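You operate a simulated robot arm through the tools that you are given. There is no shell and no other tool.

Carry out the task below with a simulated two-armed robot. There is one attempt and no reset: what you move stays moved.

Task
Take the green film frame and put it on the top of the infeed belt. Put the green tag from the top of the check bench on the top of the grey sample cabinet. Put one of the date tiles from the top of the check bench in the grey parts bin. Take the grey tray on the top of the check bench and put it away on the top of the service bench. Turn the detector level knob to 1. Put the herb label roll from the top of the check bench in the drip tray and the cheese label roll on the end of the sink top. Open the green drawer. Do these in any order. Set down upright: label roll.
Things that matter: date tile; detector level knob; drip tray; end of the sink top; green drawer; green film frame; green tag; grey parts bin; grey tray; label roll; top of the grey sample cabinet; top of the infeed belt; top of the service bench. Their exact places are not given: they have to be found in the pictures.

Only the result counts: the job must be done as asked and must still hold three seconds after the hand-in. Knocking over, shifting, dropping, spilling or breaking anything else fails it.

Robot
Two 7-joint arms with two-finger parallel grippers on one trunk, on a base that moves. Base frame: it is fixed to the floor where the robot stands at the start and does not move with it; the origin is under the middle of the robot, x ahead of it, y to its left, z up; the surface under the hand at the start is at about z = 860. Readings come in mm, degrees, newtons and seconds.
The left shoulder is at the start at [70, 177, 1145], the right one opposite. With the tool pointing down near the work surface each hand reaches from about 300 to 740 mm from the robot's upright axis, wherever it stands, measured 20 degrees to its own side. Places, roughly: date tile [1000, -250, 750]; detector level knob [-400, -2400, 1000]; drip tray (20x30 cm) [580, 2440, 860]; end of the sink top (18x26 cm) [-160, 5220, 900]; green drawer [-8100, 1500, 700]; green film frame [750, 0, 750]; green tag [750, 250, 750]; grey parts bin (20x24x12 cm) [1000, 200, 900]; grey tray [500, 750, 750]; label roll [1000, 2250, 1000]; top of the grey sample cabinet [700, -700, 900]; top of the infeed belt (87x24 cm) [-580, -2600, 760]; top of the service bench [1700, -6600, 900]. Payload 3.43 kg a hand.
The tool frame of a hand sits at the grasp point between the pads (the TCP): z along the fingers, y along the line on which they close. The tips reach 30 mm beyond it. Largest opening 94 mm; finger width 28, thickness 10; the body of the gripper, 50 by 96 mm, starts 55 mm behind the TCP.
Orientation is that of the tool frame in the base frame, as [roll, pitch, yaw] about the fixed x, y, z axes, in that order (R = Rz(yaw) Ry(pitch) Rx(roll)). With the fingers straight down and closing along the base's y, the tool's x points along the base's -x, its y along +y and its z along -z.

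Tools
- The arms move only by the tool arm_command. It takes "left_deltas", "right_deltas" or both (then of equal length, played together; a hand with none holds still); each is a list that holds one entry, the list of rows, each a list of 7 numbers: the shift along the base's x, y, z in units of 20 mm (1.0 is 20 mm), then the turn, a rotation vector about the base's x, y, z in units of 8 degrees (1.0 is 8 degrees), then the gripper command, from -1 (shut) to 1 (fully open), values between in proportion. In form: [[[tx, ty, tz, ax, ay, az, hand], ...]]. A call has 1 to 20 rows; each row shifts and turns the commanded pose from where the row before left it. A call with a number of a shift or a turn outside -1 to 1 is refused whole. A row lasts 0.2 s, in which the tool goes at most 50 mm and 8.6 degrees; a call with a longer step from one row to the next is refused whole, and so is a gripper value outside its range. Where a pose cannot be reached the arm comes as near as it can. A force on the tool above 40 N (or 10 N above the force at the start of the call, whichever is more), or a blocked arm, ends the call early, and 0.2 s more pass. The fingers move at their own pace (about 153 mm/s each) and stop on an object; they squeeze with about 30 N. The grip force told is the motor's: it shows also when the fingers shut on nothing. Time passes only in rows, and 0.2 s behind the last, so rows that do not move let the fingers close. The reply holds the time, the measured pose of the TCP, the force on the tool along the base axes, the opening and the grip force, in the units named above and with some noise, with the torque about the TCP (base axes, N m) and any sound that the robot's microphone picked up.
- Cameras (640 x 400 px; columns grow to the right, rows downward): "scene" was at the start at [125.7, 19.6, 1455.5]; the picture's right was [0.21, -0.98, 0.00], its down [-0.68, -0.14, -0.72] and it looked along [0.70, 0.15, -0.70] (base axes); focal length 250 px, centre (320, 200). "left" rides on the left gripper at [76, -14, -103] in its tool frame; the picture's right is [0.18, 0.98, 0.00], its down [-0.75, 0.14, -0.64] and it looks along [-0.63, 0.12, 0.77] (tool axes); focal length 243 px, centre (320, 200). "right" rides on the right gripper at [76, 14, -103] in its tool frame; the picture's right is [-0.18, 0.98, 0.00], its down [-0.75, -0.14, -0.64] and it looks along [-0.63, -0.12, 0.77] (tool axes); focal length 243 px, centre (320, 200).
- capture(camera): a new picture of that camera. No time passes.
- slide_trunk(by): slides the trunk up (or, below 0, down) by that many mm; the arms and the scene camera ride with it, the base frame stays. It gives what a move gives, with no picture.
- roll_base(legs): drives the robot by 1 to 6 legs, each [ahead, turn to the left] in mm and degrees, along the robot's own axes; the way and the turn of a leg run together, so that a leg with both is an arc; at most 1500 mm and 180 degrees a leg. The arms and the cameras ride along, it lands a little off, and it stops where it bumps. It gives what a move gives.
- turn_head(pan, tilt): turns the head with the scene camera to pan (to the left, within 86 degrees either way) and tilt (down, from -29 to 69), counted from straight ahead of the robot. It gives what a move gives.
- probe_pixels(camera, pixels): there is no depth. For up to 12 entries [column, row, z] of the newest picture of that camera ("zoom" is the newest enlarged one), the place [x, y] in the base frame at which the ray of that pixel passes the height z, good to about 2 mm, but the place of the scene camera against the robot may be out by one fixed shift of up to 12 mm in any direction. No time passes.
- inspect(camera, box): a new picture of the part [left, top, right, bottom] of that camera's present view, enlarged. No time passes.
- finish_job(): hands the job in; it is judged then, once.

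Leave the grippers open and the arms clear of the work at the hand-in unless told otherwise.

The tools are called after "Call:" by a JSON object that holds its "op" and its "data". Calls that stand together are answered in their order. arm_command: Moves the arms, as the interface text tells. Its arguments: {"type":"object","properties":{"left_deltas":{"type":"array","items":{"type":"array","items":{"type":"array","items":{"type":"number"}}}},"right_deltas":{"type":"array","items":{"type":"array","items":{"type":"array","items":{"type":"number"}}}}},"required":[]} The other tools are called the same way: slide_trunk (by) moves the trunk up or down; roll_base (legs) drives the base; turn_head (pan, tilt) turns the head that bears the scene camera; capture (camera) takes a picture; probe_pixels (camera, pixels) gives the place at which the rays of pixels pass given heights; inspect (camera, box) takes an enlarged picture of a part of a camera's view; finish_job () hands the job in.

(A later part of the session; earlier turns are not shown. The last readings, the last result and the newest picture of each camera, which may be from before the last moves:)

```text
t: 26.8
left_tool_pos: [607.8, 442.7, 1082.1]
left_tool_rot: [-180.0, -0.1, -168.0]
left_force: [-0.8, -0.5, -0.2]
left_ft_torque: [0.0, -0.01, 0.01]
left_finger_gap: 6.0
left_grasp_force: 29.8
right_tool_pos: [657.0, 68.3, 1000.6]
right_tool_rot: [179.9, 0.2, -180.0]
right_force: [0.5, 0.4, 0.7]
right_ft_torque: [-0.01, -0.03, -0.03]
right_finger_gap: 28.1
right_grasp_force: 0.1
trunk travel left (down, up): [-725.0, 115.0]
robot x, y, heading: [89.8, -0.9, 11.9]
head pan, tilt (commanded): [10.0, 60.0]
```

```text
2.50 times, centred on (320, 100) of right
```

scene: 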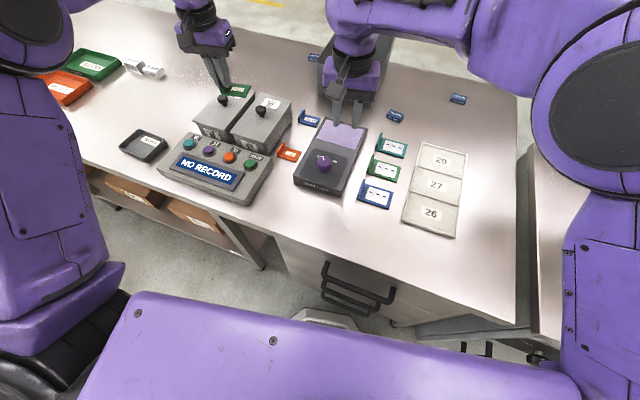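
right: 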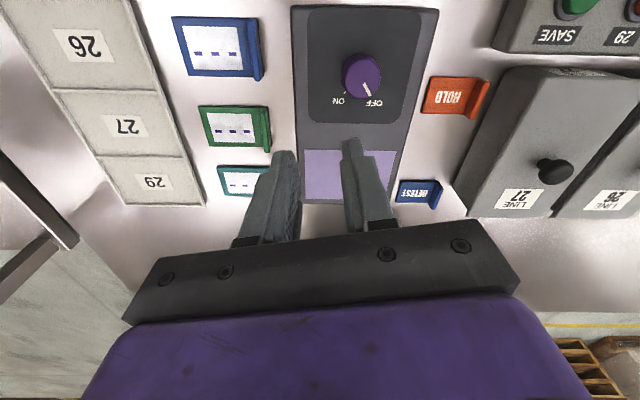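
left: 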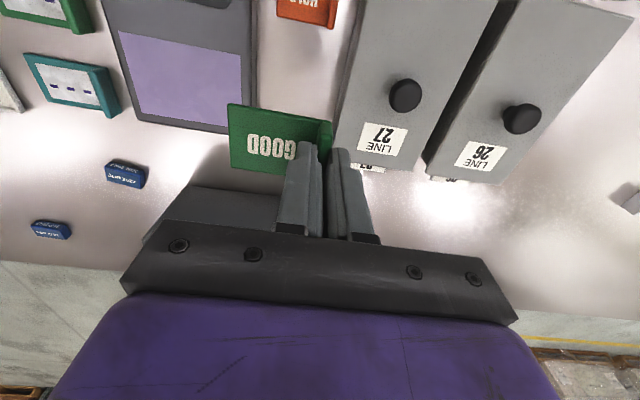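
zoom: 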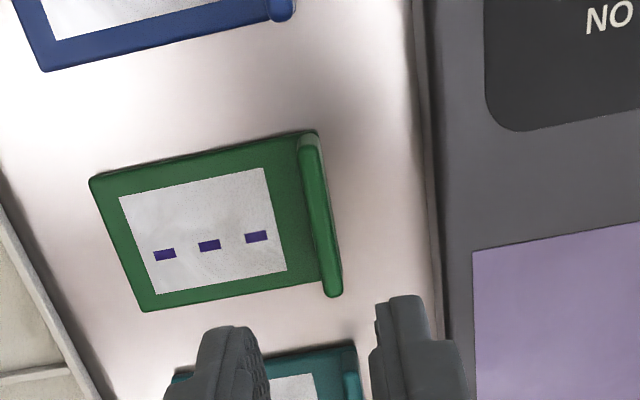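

Call:
{"op": "probe_pixels", "data": {"camera": "zoom", "pixels": [[309, 215, 885], [330, 215, 885], [308, 137, 885], [332, 295, 885], [309, 215, 878], [330, 215, 878], [90, 180, 864], [142, 311, 864]]}}

```text
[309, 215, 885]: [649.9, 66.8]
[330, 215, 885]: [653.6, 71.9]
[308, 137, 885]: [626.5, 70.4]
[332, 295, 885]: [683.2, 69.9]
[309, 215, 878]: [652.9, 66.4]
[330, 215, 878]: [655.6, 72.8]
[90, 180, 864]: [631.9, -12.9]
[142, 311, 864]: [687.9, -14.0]
```

Tab centre (657,69.5). I set the gap to ~20 mm, shift y +1 and descend to z≈901, then check.

Call:
{"op": "arm_command", "data": {"right_deltas": [[[0, 0.03, -0.5, 0, 0, 0, -0.57], [0, 0.03, -0.85, 0, 0, 0, -0.57], [0, 0, -0.85, 0, 0, 0, -0.57], [0, 0, -0.85, 0, 0, 0, -0.57], [0, 0, -0.85, 0, 0, 0, -0.57], [0, 0, -0.75, 0, 0, 0, -0.57], [0, 0, -0.3, 0, 0, 0, -0.57], [0, 0, 0, 0, 0, 0, -0.57]]]}}

Call:
{"op": "inspect", "data": {"camera": "right", "box": [220, 40, 400, 240]}}

```text
t: 28.6
left_tool_pos: [606.9, 443.6, 1081.4]
left_tool_rot: [-180.0, -0.1, -168.1]
left_force: [-0.3, 0.1, -0.5]
left_ft_torque: [-0.03, 0.04, 0.0]
left_finger_gap: 6.8
left_grasp_force: 29.8
right_tool_pos: [657.1, 70.1, 900.6]
right_tool_rot: [-180.0, 0.1, 180.0]
right_force: [0.0, -0.6, 0.0]
right_ft_torque: [0.01, -0.01, 0.0]
right_finger_gap: 20.2
right_grasp_force: 0.1
trunk travel left (down, up): [-725.0, 115.0]
robot x, y, heading: [90.1, 0.2, 12.3]
head pan, tilt (commanded): [10.0, 60.0]
```

```text
2.00 times, centred on (310, 140) of right
```

zoom: 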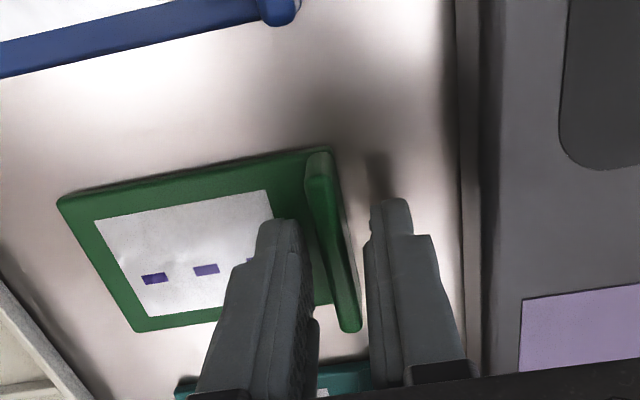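

The tab is between the right fingers. I close and lift.

Call:
{"op": "arm_command", "data": {"right_deltas": [[[0, 0, 0, 0, 0, 0, -1], [0, 0, 0, 0, 0, 0, -1], [0, 0, 0, 0, 0, 0, -1]]]}}

Call:
{"op": "inspect", "data": {"camera": "right", "box": [220, 40, 400, 240]}}

```text
t: 29.4
left_tool_pos: [607.3, 444.2, 1082.2]
left_tool_rot: [180.0, 0.0, -167.9]
left_force: [-0.2, -0.5, -0.2]
left_ft_torque: [0.01, 0.02, -0.04]
left_finger_gap: 6.3
left_grasp_force: 30.2
right_tool_pos: [657.7, 70.0, 900.4]
right_tool_rot: [-180.0, 0.1, -180.0]
right_force: [0.3, 0.0, 0.7]
right_ft_torque: [0.01, 0.03, -0.02]
right_finger_gap: 6.8
right_grasp_force: 30.0
trunk travel left (down, up): [-725.0, 115.0]
robot x, y, heading: [89.0, 1.2, 11.9]
head pan, tilt (commanded): [10.0, 60.0]
```

```text
2.00 times, centred on (310, 140) of right
```

zoom: 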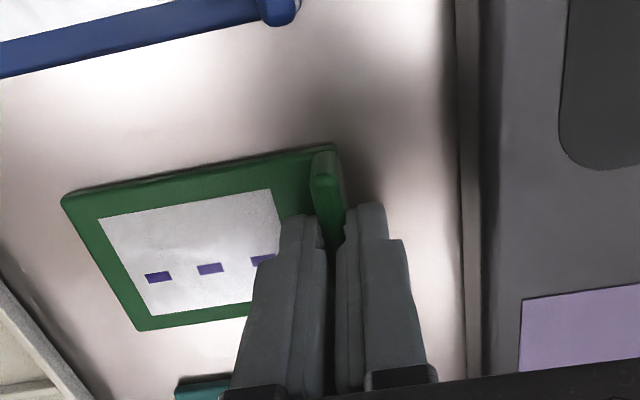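

Gripped at 6.8 mm. I lift to ~1100 and draw it back toward the robot's right.

Call:
{"op": "arm_command", "data": {"right_deltas": [[[0, 0, 0.5, 0, 0, 0, -1], [0, 0, 0.95, 0, 0, 0, -1], [0, 0, 0.95, 0, 0, 0, -1], [0, 0, 0.95, 0, 0, 0, -1], [0, 0, 0.95, 0, 0, 0, -1], [0, 0, 0.95, 0, 0, 0, -1], [0, 0, 0.95, 0, 0, 0, -1], [0, 0, 0.95, 0, 0, 0, -1], [0, 0, 0.95, 0, 0, 0, -1], [0, 0, 0.95, 0, 0, 0, -1], [0, 0, 0.95, 0, 0, 0, -1], [-0.3, -0.9, 0.8, 0, 0, 0, -1], [-0.3, -0.9, 0.5, 0, 0, 0, -1], [-0.3, -0.9, 0.5, 0, 0, 0, -1], [-0.3, -0.9, 0.5, 0, 0, 0, -1], [-0.3, -0.9, 0, 0, 0, 0, -1], [-0.3, -0.9, 0, 0, 0, 0, -1]]]}}

Call:
{"op": "capture", "data": {"camera": "right"}}

Call:
{"op": "capture", "data": {"camera": "scene"}}

```text
t: 33.0
left_tool_pos: [606.3, 442.3, 1081.5]
left_tool_rot: [180.0, 0.1, -168.0]
left_force: [0.6, 0.5, 0.3]
left_ft_torque: [0.01, 0.02, -0.01]
left_finger_gap: 6.4
left_grasp_force: 29.8
right_tool_pos: [620.2, -39.5, 1148.9]
right_tool_rot: [179.9, 0.1, 180.0]
right_force: [-0.7, 0.3, -0.2]
right_ft_torque: [0.0, -0.02, 0.01]
right_finger_gap: 6.5
right_grasp_force: 30.0
trunk travel left (down, up): [-725.0, 115.0]
robot x, y, heading: [90.5, -2.2, 12.0]
head pan, tilt (commanded): [10.0, 60.0]
```

```text
taken
```

right: 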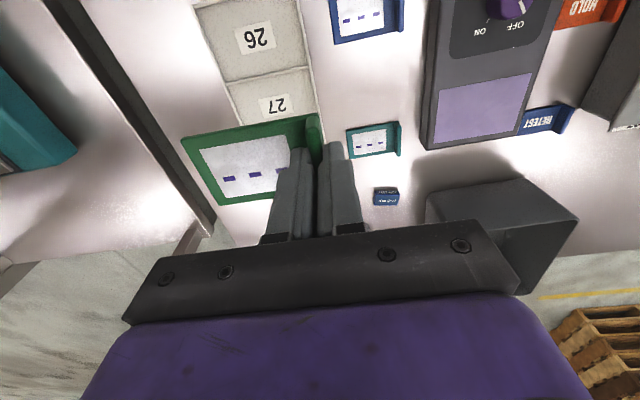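

```text
taken
```

scene: 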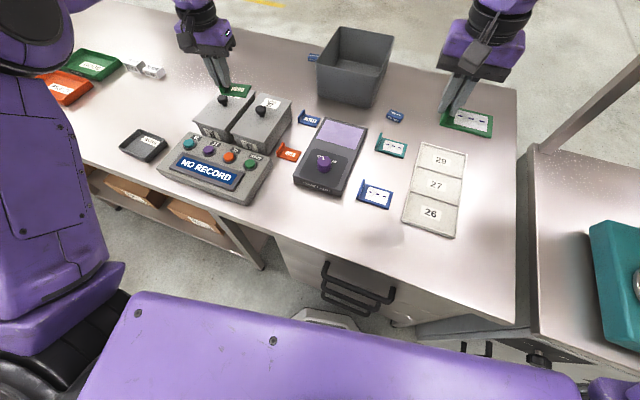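

Both items are held. I turn the base right by 62° (to heading −50°) so the left hand can place the tag on the cabinet's free left strip.

Call:
{"op": "roll_base", "data": {"legs": [[0, -62]]}}

Call:
{"op": "turn_head", "data": {"pan": 0, "tilt": 55}}

Call:
{"op": "capture", "data": {"camera": "scene"}}

Call:
{"op": "capture", "data": {"camera": "left"}}

```text
t: 36.1
left_tool_pos: [725.8, -246.1, 1082.0]
left_tool_rot: [-180.0, -0.1, 130.3]
left_force: [-0.3, 0.3, -0.3]
left_ft_torque: [-0.03, 0.0, 0.01]
left_finger_gap: 6.3
left_grasp_force: 29.6
right_tool_pos: [308.1, -485.7, 1147.2]
right_tool_rot: [180.0, 0.2, 118.3]
right_force: [-0.1, -0.1, 0.0]
right_ft_torque: [-0.03, 0.01, -0.01]
right_finger_gap: 6.8
right_grasp_force: 29.7
trunk travel left (down, up): [-725.0, 115.0]
robot x, y, heading: [92.0, -0.0, -49.7]
head pan, tilt (commanded): [10.0, 60.0]
```

```text
t: 36.8
left_tool_pos: [725.4, -246.9, 1081.6]
left_tool_rot: [179.9, 0.1, 130.3]
left_force: [0.8, 0.0, 0.5]
left_ft_torque: [0.02, 0.0, -0.01]
left_finger_gap: 6.6
left_grasp_force: 30.4
right_tool_pos: [308.3, -486.5, 1147.0]
right_tool_rot: [-179.9, 0.1, 118.3]
right_force: [0.3, 0.1, -0.8]
right_ft_torque: [0.06, -0.02, 0.01]
right_finger_gap: 6.7
right_grasp_force: 30.4
trunk travel left (down, up): [-725.0, 115.0]
robot x, y, heading: [90.3, 1.4, -49.4]
head pan, tilt (commanded): [0.0, 55.0]
```

```text
taken
```

scene: 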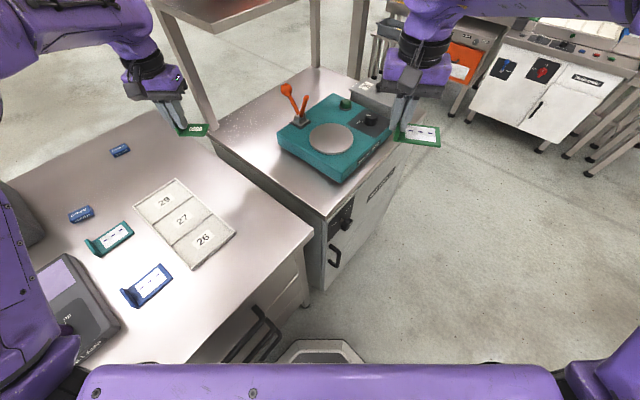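

```text
taken
```

left: 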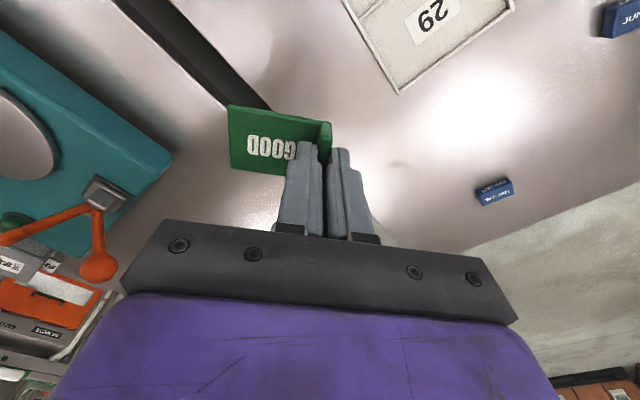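

I zoom in to read the cabinet plate and to see the cabinet's left edge from both cameras, for its height.

Call:
{"op": "inspect", "data": {"camera": "scene", "box": [200, 60, 440, 280]}}

Call:
{"op": "probe_pixels", "data": {"camera": "scene", "pixels": [[278, 133, 890], [278, 133, 920], [278, 133, 950], [270, 175, 840], [270, 175, 860], [270, 175, 880], [270, 175, 900], [322, 214, 840], [322, 214, 860], [322, 214, 880], [322, 214, 900]]}}

Call:
{"op": "inspect", "data": {"camera": "left", "box": [60, 0, 260, 200]}}

```text
1.82 times, centred on (320, 170) of scene
```

zoom: 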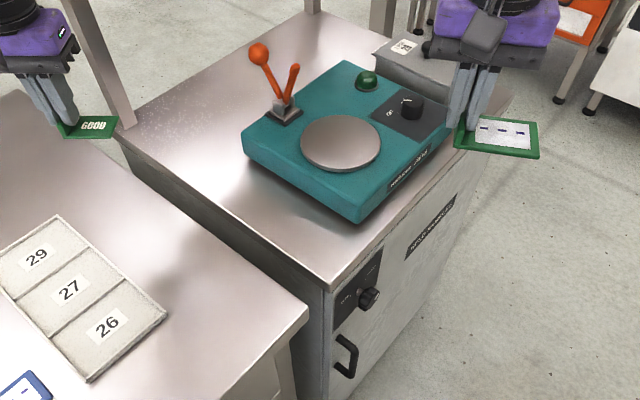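

```text
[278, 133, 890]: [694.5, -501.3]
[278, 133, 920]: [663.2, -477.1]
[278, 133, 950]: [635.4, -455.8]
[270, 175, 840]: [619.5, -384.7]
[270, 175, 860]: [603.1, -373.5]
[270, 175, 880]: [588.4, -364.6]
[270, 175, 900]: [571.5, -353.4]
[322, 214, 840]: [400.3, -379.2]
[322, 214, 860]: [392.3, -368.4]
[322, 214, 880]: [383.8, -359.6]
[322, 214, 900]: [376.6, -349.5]
```

```text
2.00 times, centred on (160, 100) of left
```

zoom: 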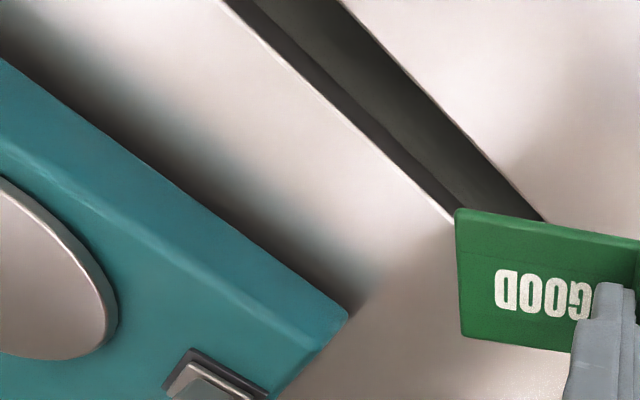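

Call:
{"op": "probe_pixels", "data": {"camera": "zoom", "pixels": [[338, 108, 840], [338, 108, 860], [338, 108, 880], [338, 108, 900], [440, 108, 860], [440, 108, 840], [346, 310, 890], [346, 310, 920], [346, 310, 950]]}}

Call:
{"op": "probe_pixels", "data": {"camera": "scene", "pixels": [[311, 236, 860], [265, 197, 860], [245, 180, 860], [296, 195, 860], [296, 195, 880], [240, 155, 860], [240, 155, 880], [240, 155, 900]]}}

```text
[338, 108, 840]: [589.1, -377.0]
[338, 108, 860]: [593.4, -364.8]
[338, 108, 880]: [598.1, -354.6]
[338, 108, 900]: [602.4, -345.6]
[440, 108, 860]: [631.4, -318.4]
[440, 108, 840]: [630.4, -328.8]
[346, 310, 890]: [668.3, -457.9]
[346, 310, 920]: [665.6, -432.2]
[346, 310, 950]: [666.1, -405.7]
```

```text
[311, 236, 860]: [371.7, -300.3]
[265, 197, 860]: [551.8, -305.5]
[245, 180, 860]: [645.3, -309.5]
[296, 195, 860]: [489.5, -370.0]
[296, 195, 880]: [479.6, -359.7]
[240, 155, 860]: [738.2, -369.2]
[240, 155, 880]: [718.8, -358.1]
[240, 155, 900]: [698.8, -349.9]
```

The plate beside the knob reads a cabinet label; the cabinet's left strip (y −365…−478 beside the sieve) is free. I turn the left tool by −40° and move it above (600,−420) at z≈1000.

Call:
{"op": "arm_command", "data": {"left_deltas": [[[-0.522, -0.721, -0.34, 0, 0, -0.417, -1], [-0.522, -0.721, -0.34, 0, 0, -0.417, -1], [-0.522, -0.721, -0.34, 0, 0, -0.417, -1], [-0.522, -0.721, -0.34, 0, 0, -0.417, -1], [-0.522, -0.721, -0.34, 0, 0, -0.417, -1], [-0.522, -0.721, -0.34, 0, 0, -0.417, -1], [-0.522, -0.721, -0.34, 0, 0, -0.417, -1], [-0.522, -0.721, -0.34, 0, 0, -0.417, -1], [-0.522, -0.721, -0.34, 0, 0, -0.417, -1], [-0.522, -0.721, -0.34, 0, 0, -0.417, -1], [-0.522, -0.721, -0.34, 0, 0, -0.417, -1], [-0.522, -0.721, -0.34, 0, 0, -0.417, -1], [0, 0, 0, 0, 0, 0, -1]]]}}

Call:
{"op": "capture", "data": {"camera": "left"}}

Call:
{"op": "capture", "data": {"camera": "scene"}}

```text
t: 39.3
left_tool_pos: [579.0, -433.9, 983.0]
left_tool_rot: [178.5, -4.0, 95.1]
left_force: [1.9, -2.1, -1.5]
left_ft_torque: [0.2, 0.15, 0.0]
left_finger_gap: 6.7
left_grasp_force: 30.3
right_tool_pos: [289.8, -554.4, 1110.6]
right_tool_rot: [176.4, -2.4, 120.5]
right_force: [-1.3, -1.0, -1.1]
right_ft_torque: [0.07, -0.03, -0.01]
right_finger_gap: 6.8
right_grasp_force: 30.5
trunk travel left (down, up): [-725.0, 115.0]
robot x, y, heading: [108.3, -19.1, -42.5]
head pan, tilt (commanded): [0.0, 55.0]
stopped in row 12 (right hand): the arm was blocked; the commanded pose is now the measured one
```

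```text
taken
```

left: 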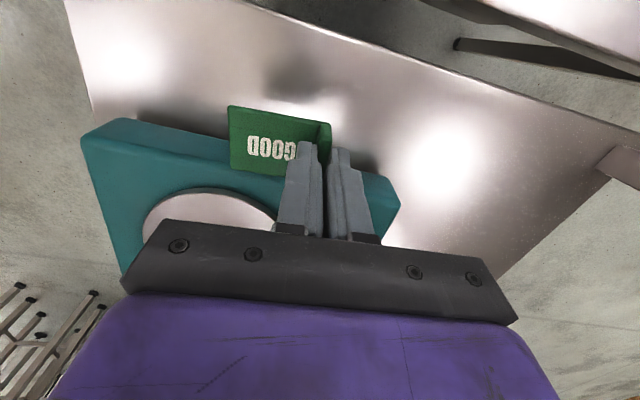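

```text
taken
```

scene: 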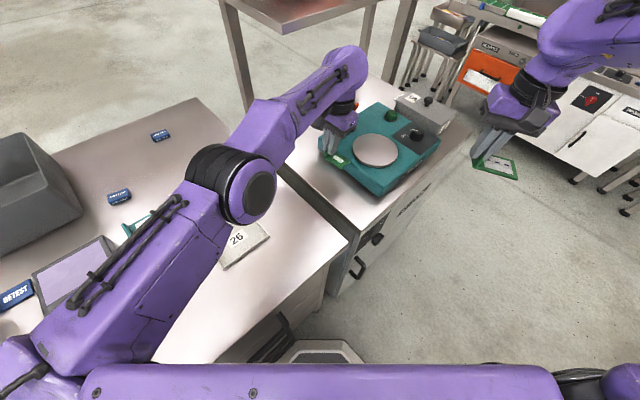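

Something blocked: the base was pushed to heading −42.5° and the hands tilt slightly. I look closer at what touches what before any move.

Call:
{"op": "inspect", "data": {"camera": "scene", "box": [0, 120, 300, 380]}}

Call:
{"op": "inspect", "data": {"camera": "scene", "box": [260, 60, 540, 300]}}

Call:
{"op": "capture", "data": {"camera": "right"}}

```text
1.54 times, centred on (150, 250) of scene
```

zoom: 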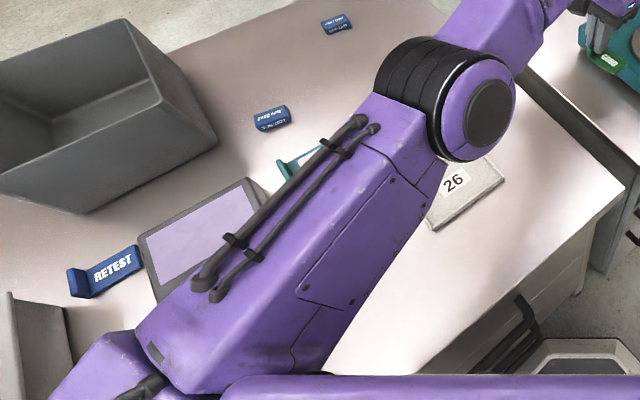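

```text
1.67 times, centred on (400, 180) of scene
```

zoom: 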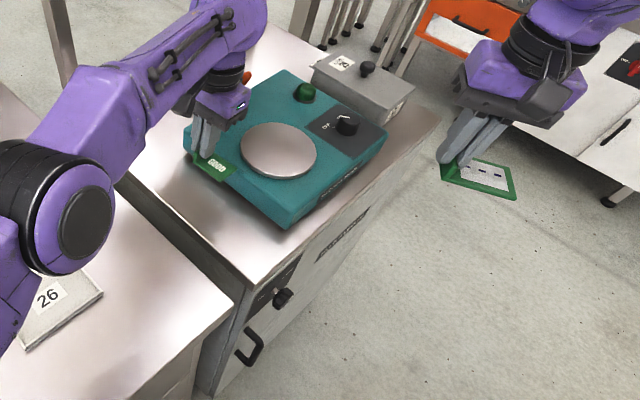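

```text
taken
```

right: 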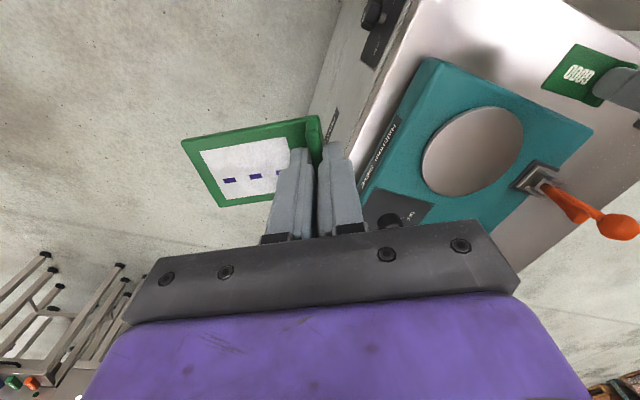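

Both hands show a common tilt of about 4°, as if the whole robot leaned. I send a no-motion row to see whether this is stable or settling.

Call:
{"op": "arm_command", "data": {"left_deltas": [[[0, 0, 0, 0, 0, 0, -1]]]}}

Call:
{"op": "capture", "data": {"camera": "scene"}}

```text
t: 39.8
left_tool_pos: [626.5, -366.4, 1035.0]
left_tool_rot: [177.8, 4.5, 98.4]
left_force: [0.8, 0.7, 1.5]
left_ft_torque: [-0.06, -0.07, -0.04]
left_finger_gap: 6.5
left_grasp_force: 30.1
right_tool_pos: [321.6, -452.5, 1142.1]
right_tool_rot: [178.9, 1.2, 123.7]
right_force: [-0.6, 2.1, 1.4]
right_ft_torque: [-0.13, -0.07, 0.0]
right_finger_gap: 6.6
right_grasp_force: 30.2
trunk travel left (down, up): [-725.0, 115.0]
robot x, y, heading: [103.0, -13.2, -43.2]
head pan, tilt (commanded): [0.0, 55.0]
stopped in row 1 (left hand): the arm was blocked; the commanded pose is now the measured one
```

```text
taken
```

scene: 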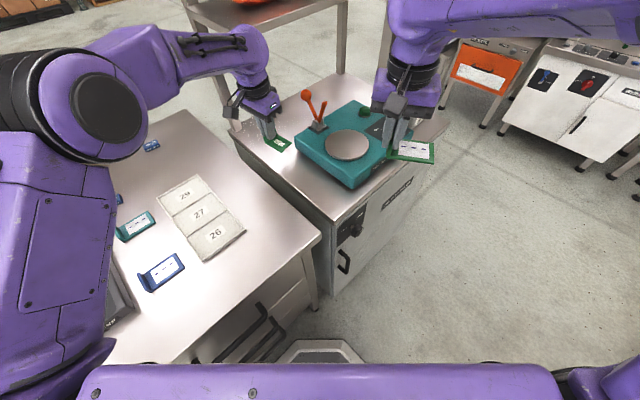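

The left elbow swung between configurations, which shook the robot; it is now swinging back. I wait with another no-motion row.

Call:
{"op": "arm_command", "data": {"left_deltas": [[[0, 0, 0, 0, 0, 0, -1], [0, 0, 0, 0, 0, 0, -1]]]}}

Call:
{"op": "capture", "data": {"camera": "scene"}}

Call:
{"op": "capture", "data": {"camera": "left"}}

```text
t: 40.6
left_tool_pos: [629.9, -373.2, 1008.9]
left_tool_rot: [177.4, -0.8, 104.1]
left_force: [7.4, 6.9, 4.7]
left_ft_torque: [-0.56, 0.55, 0.0]
left_finger_gap: 6.6
left_grasp_force: 29.9
right_tool_pos: [315.9, -525.5, 1109.2]
right_tool_rot: [174.0, -1.1, 126.7]
right_force: [2.0, 5.0, -1.5]
right_ft_torque: [-0.17, -0.04, -0.01]
right_finger_gap: 6.9
right_grasp_force: 29.9
trunk travel left (down, up): [-725.0, 115.0]
robot x, y, heading: [128.7, -27.9, -36.2]
head pan, tilt (commanded): [0.0, 55.0]
stopped in row 2 (left hand): the arm was blocked; the commanded pose is now the measured one
```

```text
taken
```

scene: 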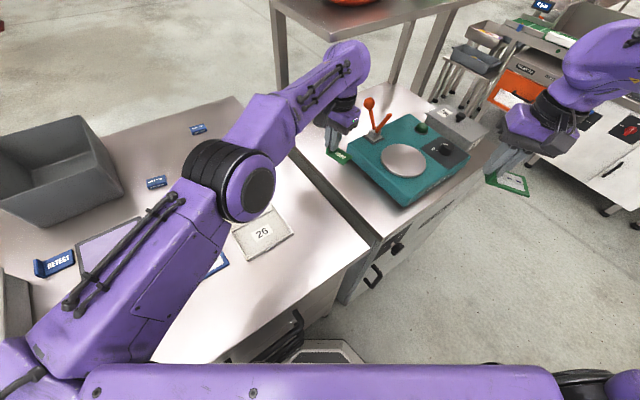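

```text
taken
```

left: 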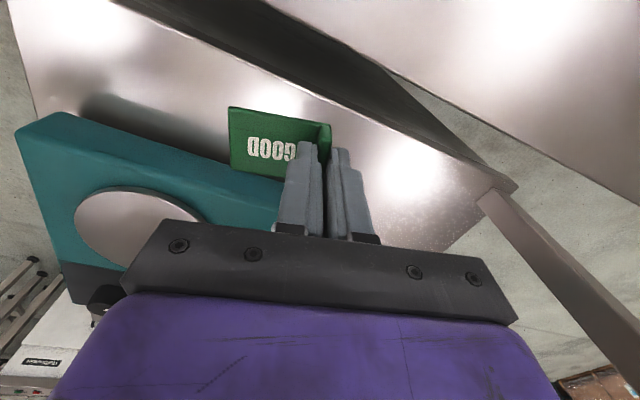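

The arm's IK flips between elbow configurations at this twisted yaw. I return it to a natural pose: up, back toward the robot, and rotated +z.

Call:
{"op": "arm_command", "data": {"left_deltas": [[[-0.5, 0.4, 0.6, 0, 0, 0.9, -1], [-0.5, 0.4, 0.6, 0, 0, 0.9, -1], [-0.5, 0.4, 0.6, 0, 0, 0.9, -1], [-0.5, 0.4, 0.6, 0, 0, 0.9, -1], [-0.5, 0.4, 0.3, 0, 0, 0.7, -1], [-0.5, 0.4, 0.3, 0, 0, 0.7, -1]]]}}

Call:
{"op": "capture", "data": {"camera": "scene"}}

```text
t: 41.0
left_tool_pos: [542.6, -476.1, 1012.7]
left_tool_rot: [171.2, -2.6, 104.2]
left_force: [-2.6, -3.6, 0.5]
left_ft_torque: [0.19, -0.3, -0.03]
left_finger_gap: 6.3
left_grasp_force: 29.8
right_tool_pos: [247.9, -602.2, 1076.2]
right_tool_rot: [169.4, -3.2, 126.6]
right_force: [-0.7, 1.2, 0.0]
right_ft_torque: [-0.02, -0.04, -0.05]
right_finger_gap: 6.7
right_grasp_force: 30.5
trunk travel left (down, up): [-725.0, 115.0]
robot x, y, heading: [116.7, -22.8, -38.2]
head pan, tilt (commanded): [0.0, 55.0]
stopped in row 1 (left hand): the arm was blocked; the commanded pose is now the measured one
```

```text
taken
```

scene: 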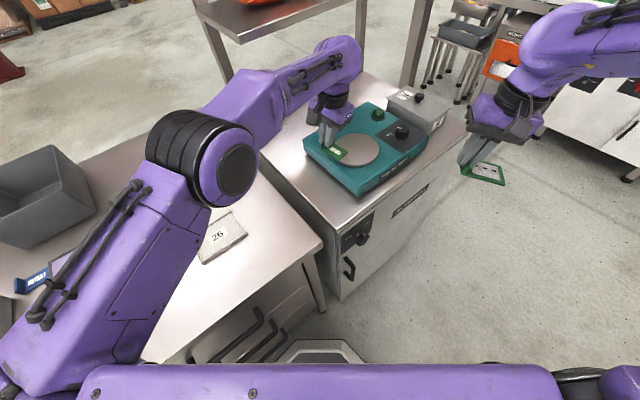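

The robot is rocking (hand tilt ~10°). I let time pass with only a small head turn, so the arms hold still and the base can settle.

Call:
{"op": "turn_head", "data": {"pan": 5, "tilt": 55}}

Call:
{"op": "capture", "data": {"camera": "scene"}}

```text
t: 41.6
left_tool_pos: [612.1, -383.7, 1016.5]
left_tool_rot: [176.6, 1.0, 105.4]
left_force: [-0.1, 1.3, 1.5]
left_ft_torque: [-0.11, 0.0, 0.02]
left_finger_gap: 6.5
left_grasp_force: 29.4
right_tool_pos: [318.2, -517.8, 1106.2]
right_tool_rot: [175.6, -1.6, 127.1]
right_force: [-0.2, -2.3, -0.1]
right_ft_torque: [0.09, -0.07, 0.03]
right_finger_gap: 6.6
right_grasp_force: 30.0
trunk travel left (down, up): [-725.0, 115.0]
robot x, y, heading: [114.2, -17.7, -37.8]
head pan, tilt (commanded): [5.0, 55.0]
```

```text
taken
```

scene: 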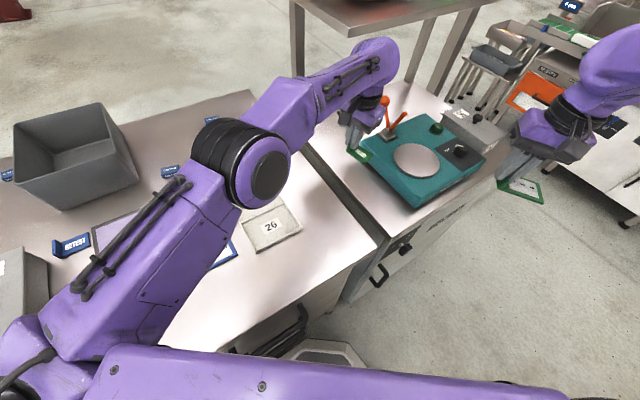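

It is calming. Another small head turn to let more time pass.

Call:
{"op": "turn_head", "data": {"pan": 0, "tilt": 50}}

Call:
{"op": "turn_head", "data": {"pan": 5, "tilt": 55}}

Call:
{"op": "capture", "data": {"camera": "scene"}}

```text
t: 42.3
left_tool_pos: [586.8, -436.1, 1018.5]
left_tool_rot: [174.0, -0.3, 104.8]
left_force: [0.2, -1.2, 0.2]
left_ft_torque: [0.07, -0.03, 0.01]
left_finger_gap: 6.4
left_grasp_force: 29.6
right_tool_pos: [289.8, -554.7, 1086.2]
right_tool_rot: [172.9, -3.0, 127.1]
right_force: [-0.1, 0.1, 0.4]
right_ft_torque: [-0.05, 0.02, -0.02]
right_finger_gap: 6.6
right_grasp_force: 30.0
trunk travel left (down, up): [-725.0, 115.0]
robot x, y, heading: [112.3, -19.5, -37.9]
head pan, tilt (commanded): [0.0, 50.0]
```

```text
t: 43.0
left_tool_pos: [572.5, -436.2, 1007.0]
left_tool_rot: [174.1, -1.5, 104.6]
left_force: [-2.6, -2.2, -2.1]
left_ft_torque: [0.13, -0.19, -0.02]
left_finger_gap: 6.5
left_grasp_force: 30.2
right_tool_pos: [281.6, -571.1, 1083.2]
right_tool_rot: [171.9, -3.1, 126.7]
right_force: [-0.5, 0.4, -1.7]
right_ft_torque: [0.12, -0.07, -0.02]
right_finger_gap: 6.7
right_grasp_force: 30.9
trunk travel left (down, up): [-725.0, 115.0]
robot x, y, heading: [110.6, -19.7, -38.0]
head pan, tilt (commanded): [5.0, 55.0]
```

```text
taken
```

scene: 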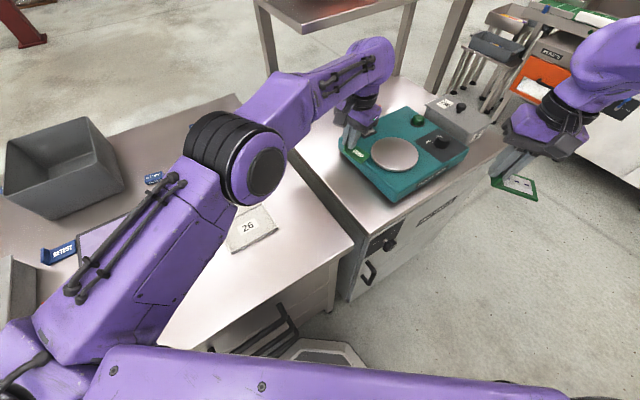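

Still a lean of 6–8°. I let a bit more time pass to see whether it settles level.

Call:
{"op": "turn_head", "data": {"pan": 20, "tilt": 65}}

Call:
{"op": "capture", "data": {"camera": "scene"}}

Call:
{"op": "capture", "data": {"camera": "left"}}

Call:
{"op": "capture", "data": {"camera": "right"}}

```text
t: 43.7
left_tool_pos: [584.4, -425.8, 1008.8]
left_tool_rot: [174.5, -0.9, 104.7]
left_force: [-0.9, -1.2, 0.4]
left_ft_torque: [0.09, -0.06, 0.02]
left_finger_gap: 6.6
left_grasp_force: 30.3
right_tool_pos: [292.3, -555.9, 1088.6]
right_tool_rot: [173.0, -2.8, 126.9]
right_force: [-0.2, -0.1, -0.9]
right_ft_torque: [0.07, -0.09, 0.01]
right_finger_gap: 7.0
right_grasp_force: 29.8
trunk travel left (down, up): [-725.0, 115.0]
robot x, y, heading: [107.0, -22.2, -38.0]
head pan, tilt (commanded): [20.0, 65.0]
```

```text
taken
```

scene: 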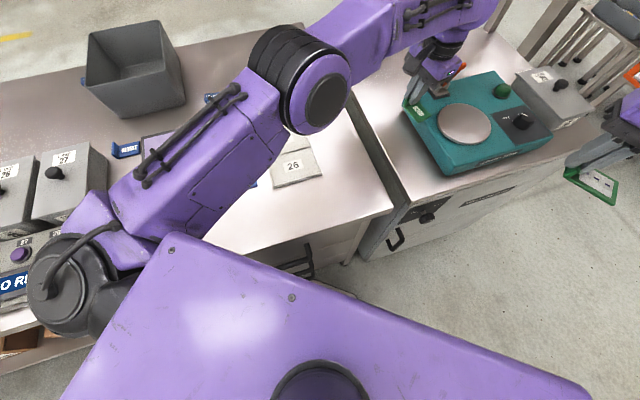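

```text
taken
```

left: 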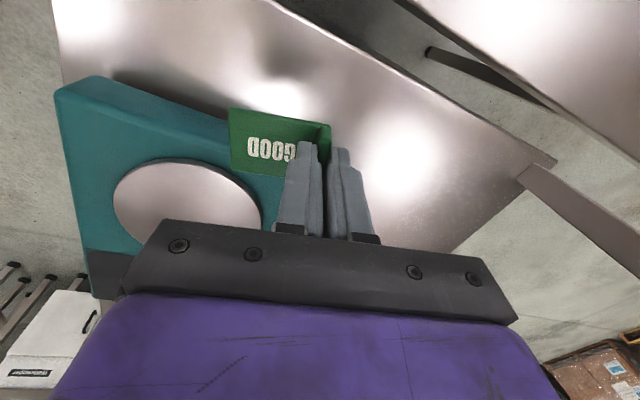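

```text
taken
```

right: 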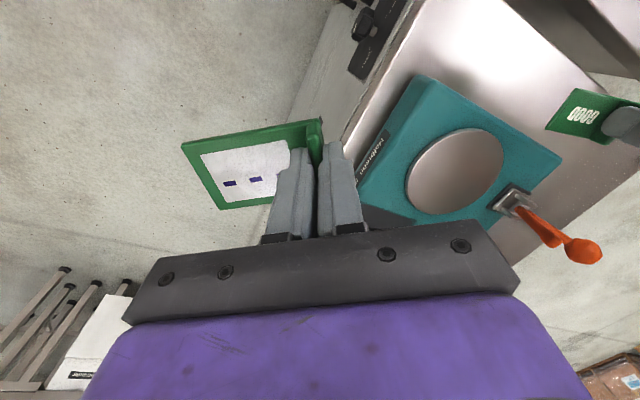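

The robot leans to its right, possibly because the base's left-front corner is against the bench. I back off 100 mm along its own axis, away from the bench; the left hand clears the cabinet items that way.

Call:
{"op": "roll_base", "data": {"legs": [[-100, 0]]}}

Call:
{"op": "turn_head", "data": {"pan": 10, "tilt": 60}}

Call:
{"op": "capture", "data": {"camera": "scene"}}

```text
t: 44.9
left_tool_pos: [510.7, -359.8, 1009.6]
left_tool_rot: [174.5, -0.6, 104.9]
left_force: [0.3, 0.0, -1.0]
left_ft_torque: [0.02, -0.03, -0.01]
left_finger_gap: 6.1
left_grasp_force: 29.6
right_tool_pos: [217.1, -489.7, 1090.6]
right_tool_rot: [173.3, -2.6, 126.9]
right_force: [0.1, 1.2, 0.1]
right_ft_torque: [0.02, -0.02, 0.04]
right_finger_gap: 6.8
right_grasp_force: 30.1
trunk travel left (down, up): [-725.0, 115.0]
robot x, y, heading: [36.3, 38.4, -37.6]
head pan, tilt (commanded): [20.0, 65.0]
```

```text
t: 45.6
left_tool_pos: [508.6, -360.9, 1010.3]
left_tool_rot: [174.6, -0.6, 104.8]
left_force: [-0.1, 0.0, 0.5]
left_ft_torque: [0.0, -0.01, -0.02]
left_finger_gap: 6.6
left_grasp_force: 29.7
right_tool_pos: [215.2, -488.7, 1090.6]
right_tool_rot: [173.3, -2.6, 126.9]
right_force: [-0.5, 0.1, 0.0]
right_ft_torque: [0.03, -0.02, 0.05]
right_finger_gap: 6.6
right_grasp_force: 29.8
trunk travel left (down, up): [-725.0, 115.0]
robot x, y, heading: [30.7, 39.7, -38.0]
head pan, tilt (commanded): [10.0, 60.0]
```

```text
taken
```

scene: 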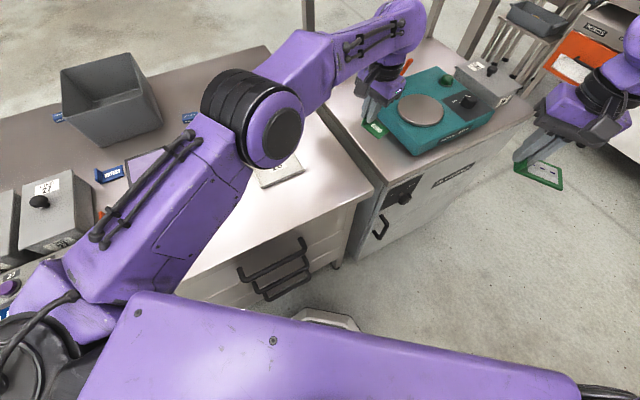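

It is steady now; the hands kept a slight tilt from the shake but the robot stands still. I back off 350 mm more into the open floor so that I can untangle the left arm safely.

Call:
{"op": "roll_base", "data": {"legs": [[-350, 0]]}}

Call:
{"op": "capture", "data": {"camera": "scene"}}

Call:
{"op": "capture", "data": {"camera": "left"}}

```text
t: 47.9
left_tool_pos: [233.0, -143.5, 1009.5]
left_tool_rot: [174.5, -0.8, 104.8]
left_force: [-0.1, 0.6, -1.3]
left_ft_torque: [-0.01, -0.02, 0.02]
left_finger_gap: 6.3
left_grasp_force: 29.9
right_tool_pos: [-61.2, -273.7, 1091.0]
right_tool_rot: [173.3, -2.7, 126.9]
right_force: [-0.4, -0.7, 0.2]
right_ft_torque: [0.01, 0.0, 0.02]
right_finger_gap: 6.7
right_grasp_force: 30.4
trunk travel left (down, up): [-725.0, 115.0]
robot x, y, heading: [-242.8, 262.9, -38.0]
head pan, tilt (commanded): [10.0, 60.0]
```

```text
taken
```

scene: 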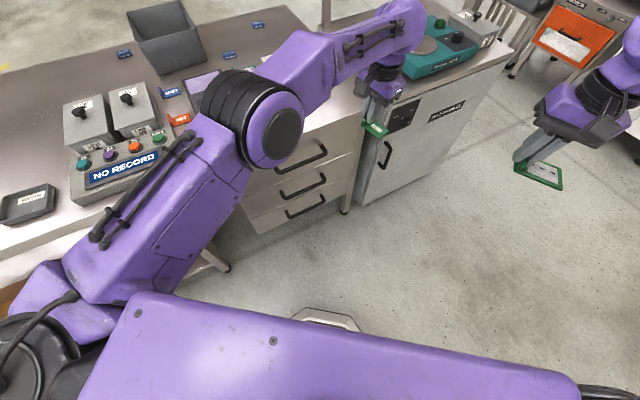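

```text
taken
```

left: 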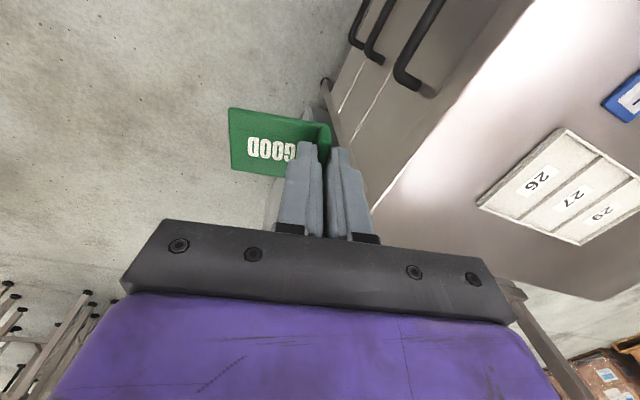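

In open floor now. I test a single no-motion row for the left arm to see whether it holds its configuration.

Call:
{"op": "arm_command", "data": {"left_deltas": [[[0, 0, 0.1, 0, 0, 0, -1]]]}}

```text
t: 48.3
left_tool_pos: [232.4, -143.0, 1010.6]
left_tool_rot: [174.7, -0.6, 104.9]
left_force: [0.0, -0.6, 0.3]
left_ft_torque: [0.02, 0.02, 0.02]
left_finger_gap: 6.5
left_grasp_force: 29.8
right_tool_pos: [-60.8, -272.9, 1090.9]
right_tool_rot: [173.3, -2.6, 126.9]
right_force: [0.0, -0.7, -0.3]
right_ft_torque: [0.07, 0.01, -0.01]
right_finger_gap: 6.8
right_grasp_force: 30.2
trunk travel left (down, up): [-725.0, 115.0]
robot x, y, heading: [-243.3, 261.1, -37.8]
head pan, tilt (commanded): [10.0, 60.0]
```

Stable. I slowly raise the left hand and rotate its yaw back (+z) in small steps.

Call:
{"op": "arm_command", "data": {"left_deltas": [[[-0.1, 0.1, 0.4, 0, 0, 0.4, -1], [-0.1, 0.1, 0.4, 0, 0, 0.4, -1], [-0.1, 0.1, 0.4, 0, 0, 0.4, -1], [-0.1, 0.1, 0.4, 0, 0, 0.4, -1]]]}}

Call:
{"op": "capture", "data": {"camera": "scene"}}

```text
t: 49.3
left_tool_pos: [223.8, -134.7, 1044.1]
left_tool_rot: [174.6, -0.7, 117.8]
left_force: [-0.2, 0.0, -0.2]
left_ft_torque: [0.01, 0.01, 0.02]
left_finger_gap: 6.2
left_grasp_force: 30.3
right_tool_pos: [-60.1, -273.1, 1090.5]
right_tool_rot: [173.3, -2.6, 126.9]
right_force: [-0.3, -0.6, -0.2]
right_ft_torque: [0.01, -0.01, 0.02]
right_finger_gap: 6.9
right_grasp_force: 30.2
trunk travel left (down, up): [-725.0, 115.0]
robot x, y, heading: [-247.0, 259.1, -37.9]
head pan, tilt (commanded): [10.0, 60.0]
```

```text
taken
```

scene: 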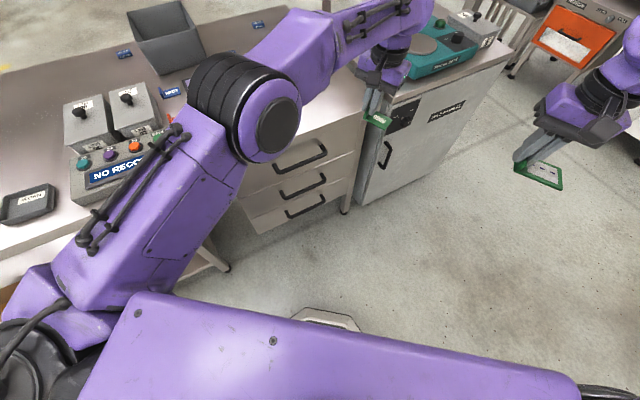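

Works smoothly. I continue rotating, levelling the tilt, and moving the hand to the robot's left, in short calls.

Call:
{"op": "arm_command", "data": {"left_deltas": [[[0.1, 0.6, 0.2, -0.05, 0.07, 0.4, -1], [0.1, 0.6, 0.2, -0.05, 0.07, 0.4, -1], [0.1, 0.6, 0.2, -0.05, 0.07, 0.4, -1], [0.1, 0.6, 0.2, -0.05, 0.07, 0.4, -1]]]}}

Call:
{"op": "capture", "data": {"camera": "scene"}}

```text
t: 50.3
left_tool_pos: [232.0, -84.9, 1062.1]
left_tool_rot: [177.3, -0.7, 130.5]
left_force: [0.3, -0.5, -0.4]
left_ft_torque: [-0.04, -0.03, -0.02]
left_finger_gap: 6.2
left_grasp_force: 30.6
right_tool_pos: [-61.4, -270.2, 1091.8]
right_tool_rot: [173.4, -2.5, 126.9]
right_force: [-0.6, 0.6, 0.7]
right_ft_torque: [0.02, 0.0, 0.04]
right_finger_gap: 6.7
right_grasp_force: 30.3
trunk travel left (down, up): [-725.0, 115.0]
robot x, y, heading: [-243.7, 258.1, -37.7]
head pan, tilt (commanded): [10.0, 60.0]
```

```text
taken
```

scene: 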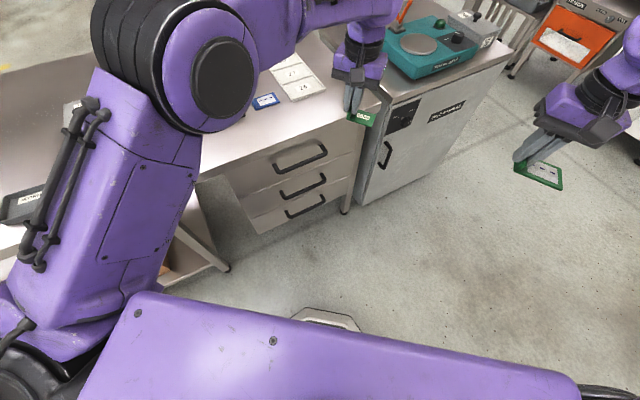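

The elbow is swinging back up and outward smoothly. I continue the same way.

Call:
{"op": "arm_command", "data": {"left_deltas": [[[0.1, 0.6, 0.3, -0.05, 0.07, 0.4, -1], [0.1, 0.6, 0.3, -0.05, 0.07, 0.4, -1], [0.1, 0.6, 0.3, -0.05, 0.07, 0.4, -1], [0.1, 0.6, 0.3, -0.05, 0.07, 0.2, -1]]]}}

Call:
{"op": "capture", "data": {"camera": "scene"}}

```text
t: 51.3
left_tool_pos: [240.5, -38.2, 1084.9]
left_tool_rot: [-179.9, -1.1, 141.6]
left_force: [0.3, -0.1, 0.0]
left_ft_torque: [0.02, 0.0, -0.01]
left_finger_gap: 6.3
left_grasp_force: 29.6
right_tool_pos: [-61.1, -270.9, 1092.0]
right_tool_rot: [173.4, -2.5, 126.9]
right_force: [0.3, 0.7, -0.1]
right_ft_torque: [0.03, 0.01, 0.0]
right_finger_gap: 6.9
right_grasp_force: 30.2
trunk travel left (down, up): [-725.0, 115.0]
robot x, y, heading: [-241.3, 256.7, -37.9]
head pan, tilt (commanded): [10.0, 60.0]
```

```text
taken
```

scene: 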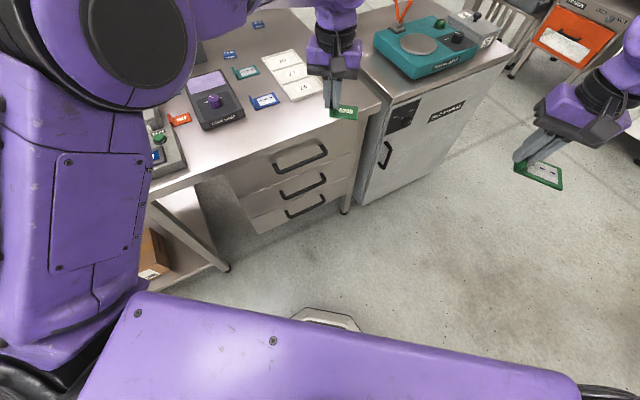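

The left arm is back in its natural elbow-out posture. I now level the right hand and raise both a bit.

Call:
{"op": "arm_command", "data": {"left_deltas": [[[0, 0, 0.7, 0, 0, 0, -1], [0, 0, 0.7, 0, 0, 0, -1], [0, 0, 0.7, 0, 0, 0, -1], [0, 0, 0.7, 0, 0, 0, -1], [0, 0, 0.3, 0, 0, 0, -1], [0, 0, 0, 0, 0, 0, -1]]], "right_deltas": [[[0, 0, 0.6, -0.149, 0.0945, 0.375, -1], [0, 0, 0.6, -0.149, 0.0945, 0.375, -1], [0, 0, 0.6, -0.149, 0.0945, 0.375, -1], [0, 0, 0.6, -0.149, 0.0945, 0.375, -1], [0, 0, 0.6, -0.149, 0.0945, 0.375, -1], [0, 0, 0, 0, 0, 0, -1]]]}}

Call:
{"op": "turn_head", "data": {"pan": 25, "tilt": 35}}

Call:
{"op": "capture", "data": {"camera": "scene"}}

```text
t: 52.7
left_tool_pos: [241.3, -39.6, 1146.4]
left_tool_rot: [180.0, -1.1, 141.6]
left_force: [-0.2, 0.0, 0.8]
left_ft_torque: [0.0, -0.05, 0.0]
left_finger_gap: 6.3
left_grasp_force: 29.7
right_tool_pos: [-60.1, -273.6, 1150.9]
right_tool_rot: [-179.9, -0.9, 141.7]
right_force: [0.4, -0.6, -0.3]
right_ft_torque: [0.02, -0.01, 0.01]
right_finger_gap: 6.6
right_grasp_force: 30.1
trunk travel left (down, up): [-725.0, 115.0]
robot x, y, heading: [-241.6, 260.2, -37.9]
head pan, tilt (commanded): [10.0, 60.0]
```

```text
t: 53.6
left_tool_pos: [241.8, -38.5, 1146.3]
left_tool_rot: [-179.9, -1.1, 141.6]
left_force: [1.3, 0.7, -0.4]
left_ft_torque: [-0.02, -0.02, 0.01]
left_finger_gap: 6.3
left_grasp_force: 29.9
right_tool_pos: [-60.5, -272.9, 1151.4]
right_tool_rot: [-179.8, -0.9, 141.6]
right_force: [-1.2, -0.3, 0.1]
right_ft_torque: [0.01, -0.01, 0.02]
right_finger_gap: 6.7
right_grasp_force: 30.1
trunk travel left (down, up): [-725.0, 115.0]
robot x, y, heading: [-244.6, 258.5, -38.0]
head pan, tilt (commanded): [25.0, 35.0]
```

```text
taken
```

scene: 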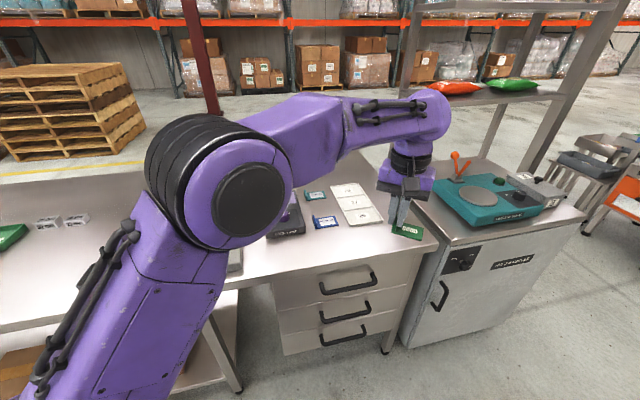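

Nice: nothing seems disturbed and the lever is upright. I read the cabinet's plate.

Call:
{"op": "inspect", "data": {"camera": "scene", "box": [400, 140, 600, 340]}}

```text
2.00 times, centred on (500, 240) of scene
```

zoom: 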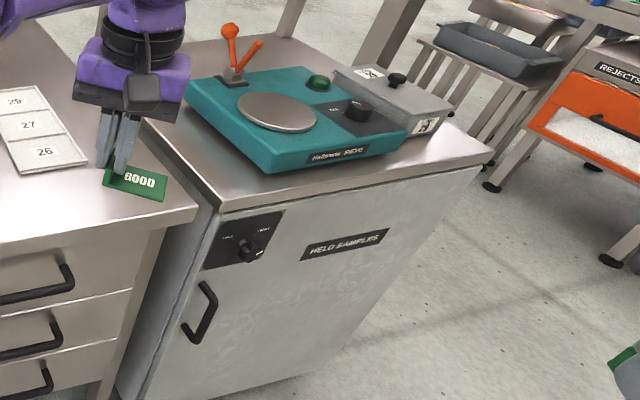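

It reads "HELD SAMPLES" – the sample cabinet. I drive to face it: turn −38°, go 884 mm, turn +76° (to about (−30,−600), heading 0).

Call:
{"op": "roll_base", "data": {"legs": [[0, -38], [884, 0]]}}

Call:
{"op": "turn_head", "data": {"pan": 60, "tilt": 45}}

Call:
{"op": "capture", "data": {"camera": "scene"}}

```text
t: 60.0
left_tool_pos: [173.1, -1130.0, 1147.9]
left_tool_rot: [-179.9, -1.2, 103.9]
left_force: [-0.4, -0.4, -0.2]
left_ft_torque: [0.0, 0.0, -0.03]
left_finger_gap: 6.4
left_grasp_force: 30.1
right_tool_pos: [-207.2, -1129.4, 1151.9]
right_tool_rot: [-179.8, -0.8, 103.8]
right_force: [0.2, -0.3, -0.7]
right_ft_torque: [0.0, -0.01, 0.04]
right_finger_gap: 6.5
right_grasp_force: 29.3
trunk travel left (down, up): [-725.0, 115.0]
robot x, y, heading: [-25.8, -598.4, -75.7]
head pan, tilt (commanded): [25.0, 35.0]
```

```text
t: 61.0
left_tool_pos: [172.6, -1131.0, 1145.3]
left_tool_rot: [-179.9, -1.2, 103.8]
left_force: [0.0, 0.2, -0.5]
left_ft_torque: [0.01, 0.02, 0.03]
left_finger_gap: 6.4
left_grasp_force: 30.4
right_tool_pos: [-208.3, -1131.8, 1152.2]
right_tool_rot: [-179.8, -1.0, 104.0]
right_force: [-0.5, -0.6, 0.4]
right_ft_torque: [0.02, 0.0, -0.01]
right_finger_gap: 6.3
right_grasp_force: 29.6
trunk travel left (down, up): [-725.0, 115.0]
robot x, y, heading: [-26.0, -598.3, -75.7]
head pan, tilt (commanded): [60.0, 45.0]
```

```text
taken
```

scene: 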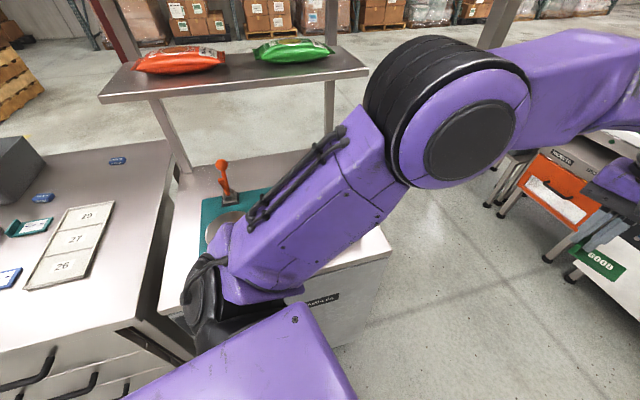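

The path is clear; the shelf sits at the back of the cabinet. I turn left 76° to face the cabinet.

Call:
{"op": "roll_base", "data": {"legs": [[0, 75.7]]}}

Call:
{"op": "turn_head", "data": {"pan": 5, "tilt": 50}}

Call:
{"op": "capture", "data": {"camera": "scene"}}

Call:
{"op": "capture", "data": {"camera": "left"}}

```text
t: 64.7
left_tool_pos: [539.0, -540.9, 1145.7]
left_tool_rot: [180.0, -1.1, 178.8]
left_force: [-0.4, -0.5, -0.3]
left_ft_torque: [-0.01, -0.01, -0.02]
left_finger_gap: 6.5
left_grasp_force: 29.9
right_tool_pos: [442.2, -910.0, 1150.1]
right_tool_rot: [-179.8, -0.9, 178.9]
right_force: [-0.4, 0.4, 0.4]
right_ft_torque: [-0.03, 0.01, 0.02]
right_finger_gap: 6.5
right_grasp_force: 30.0
trunk travel left (down, up): [-725.0, 115.0]
robot x, y, heading: [-27.3, -598.3, -1.0]
head pan, tilt (commanded): [60.0, 45.0]
```

```text
t: 65.9
left_tool_pos: [538.7, -540.4, 1146.9]
left_tool_rot: [-179.9, -1.0, 178.7]
left_force: [-0.4, 0.1, -0.5]
left_ft_torque: [0.0, -0.01, 0.0]
left_finger_gap: 6.3
left_grasp_force: 30.2
right_tool_pos: [440.5, -909.9, 1150.5]
right_tool_rot: [-179.9, -0.9, 179.0]
right_force: [-0.4, -0.3, -0.3]
right_ft_torque: [-0.02, 0.02, 0.03]
right_finger_gap: 6.7
right_grasp_force: 30.0
trunk travel left (down, up): [-725.0, 115.0]
robot x, y, heading: [-25.0, -594.5, -0.8]
head pan, tilt (commanded): [5.0, 50.0]
```

```text
taken
```

scene: 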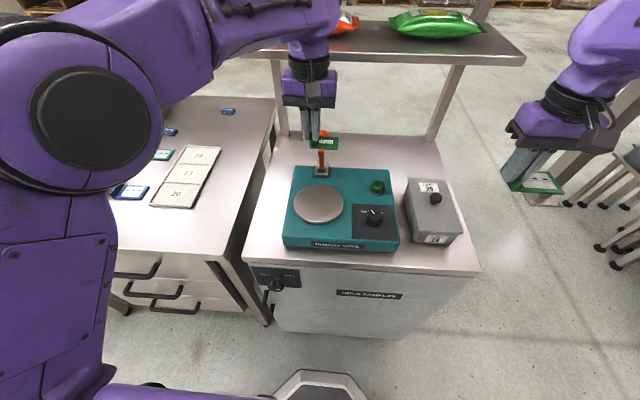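

```text
taken
```

left: 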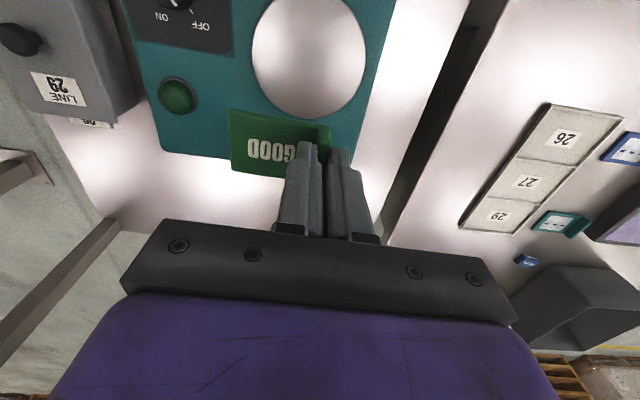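

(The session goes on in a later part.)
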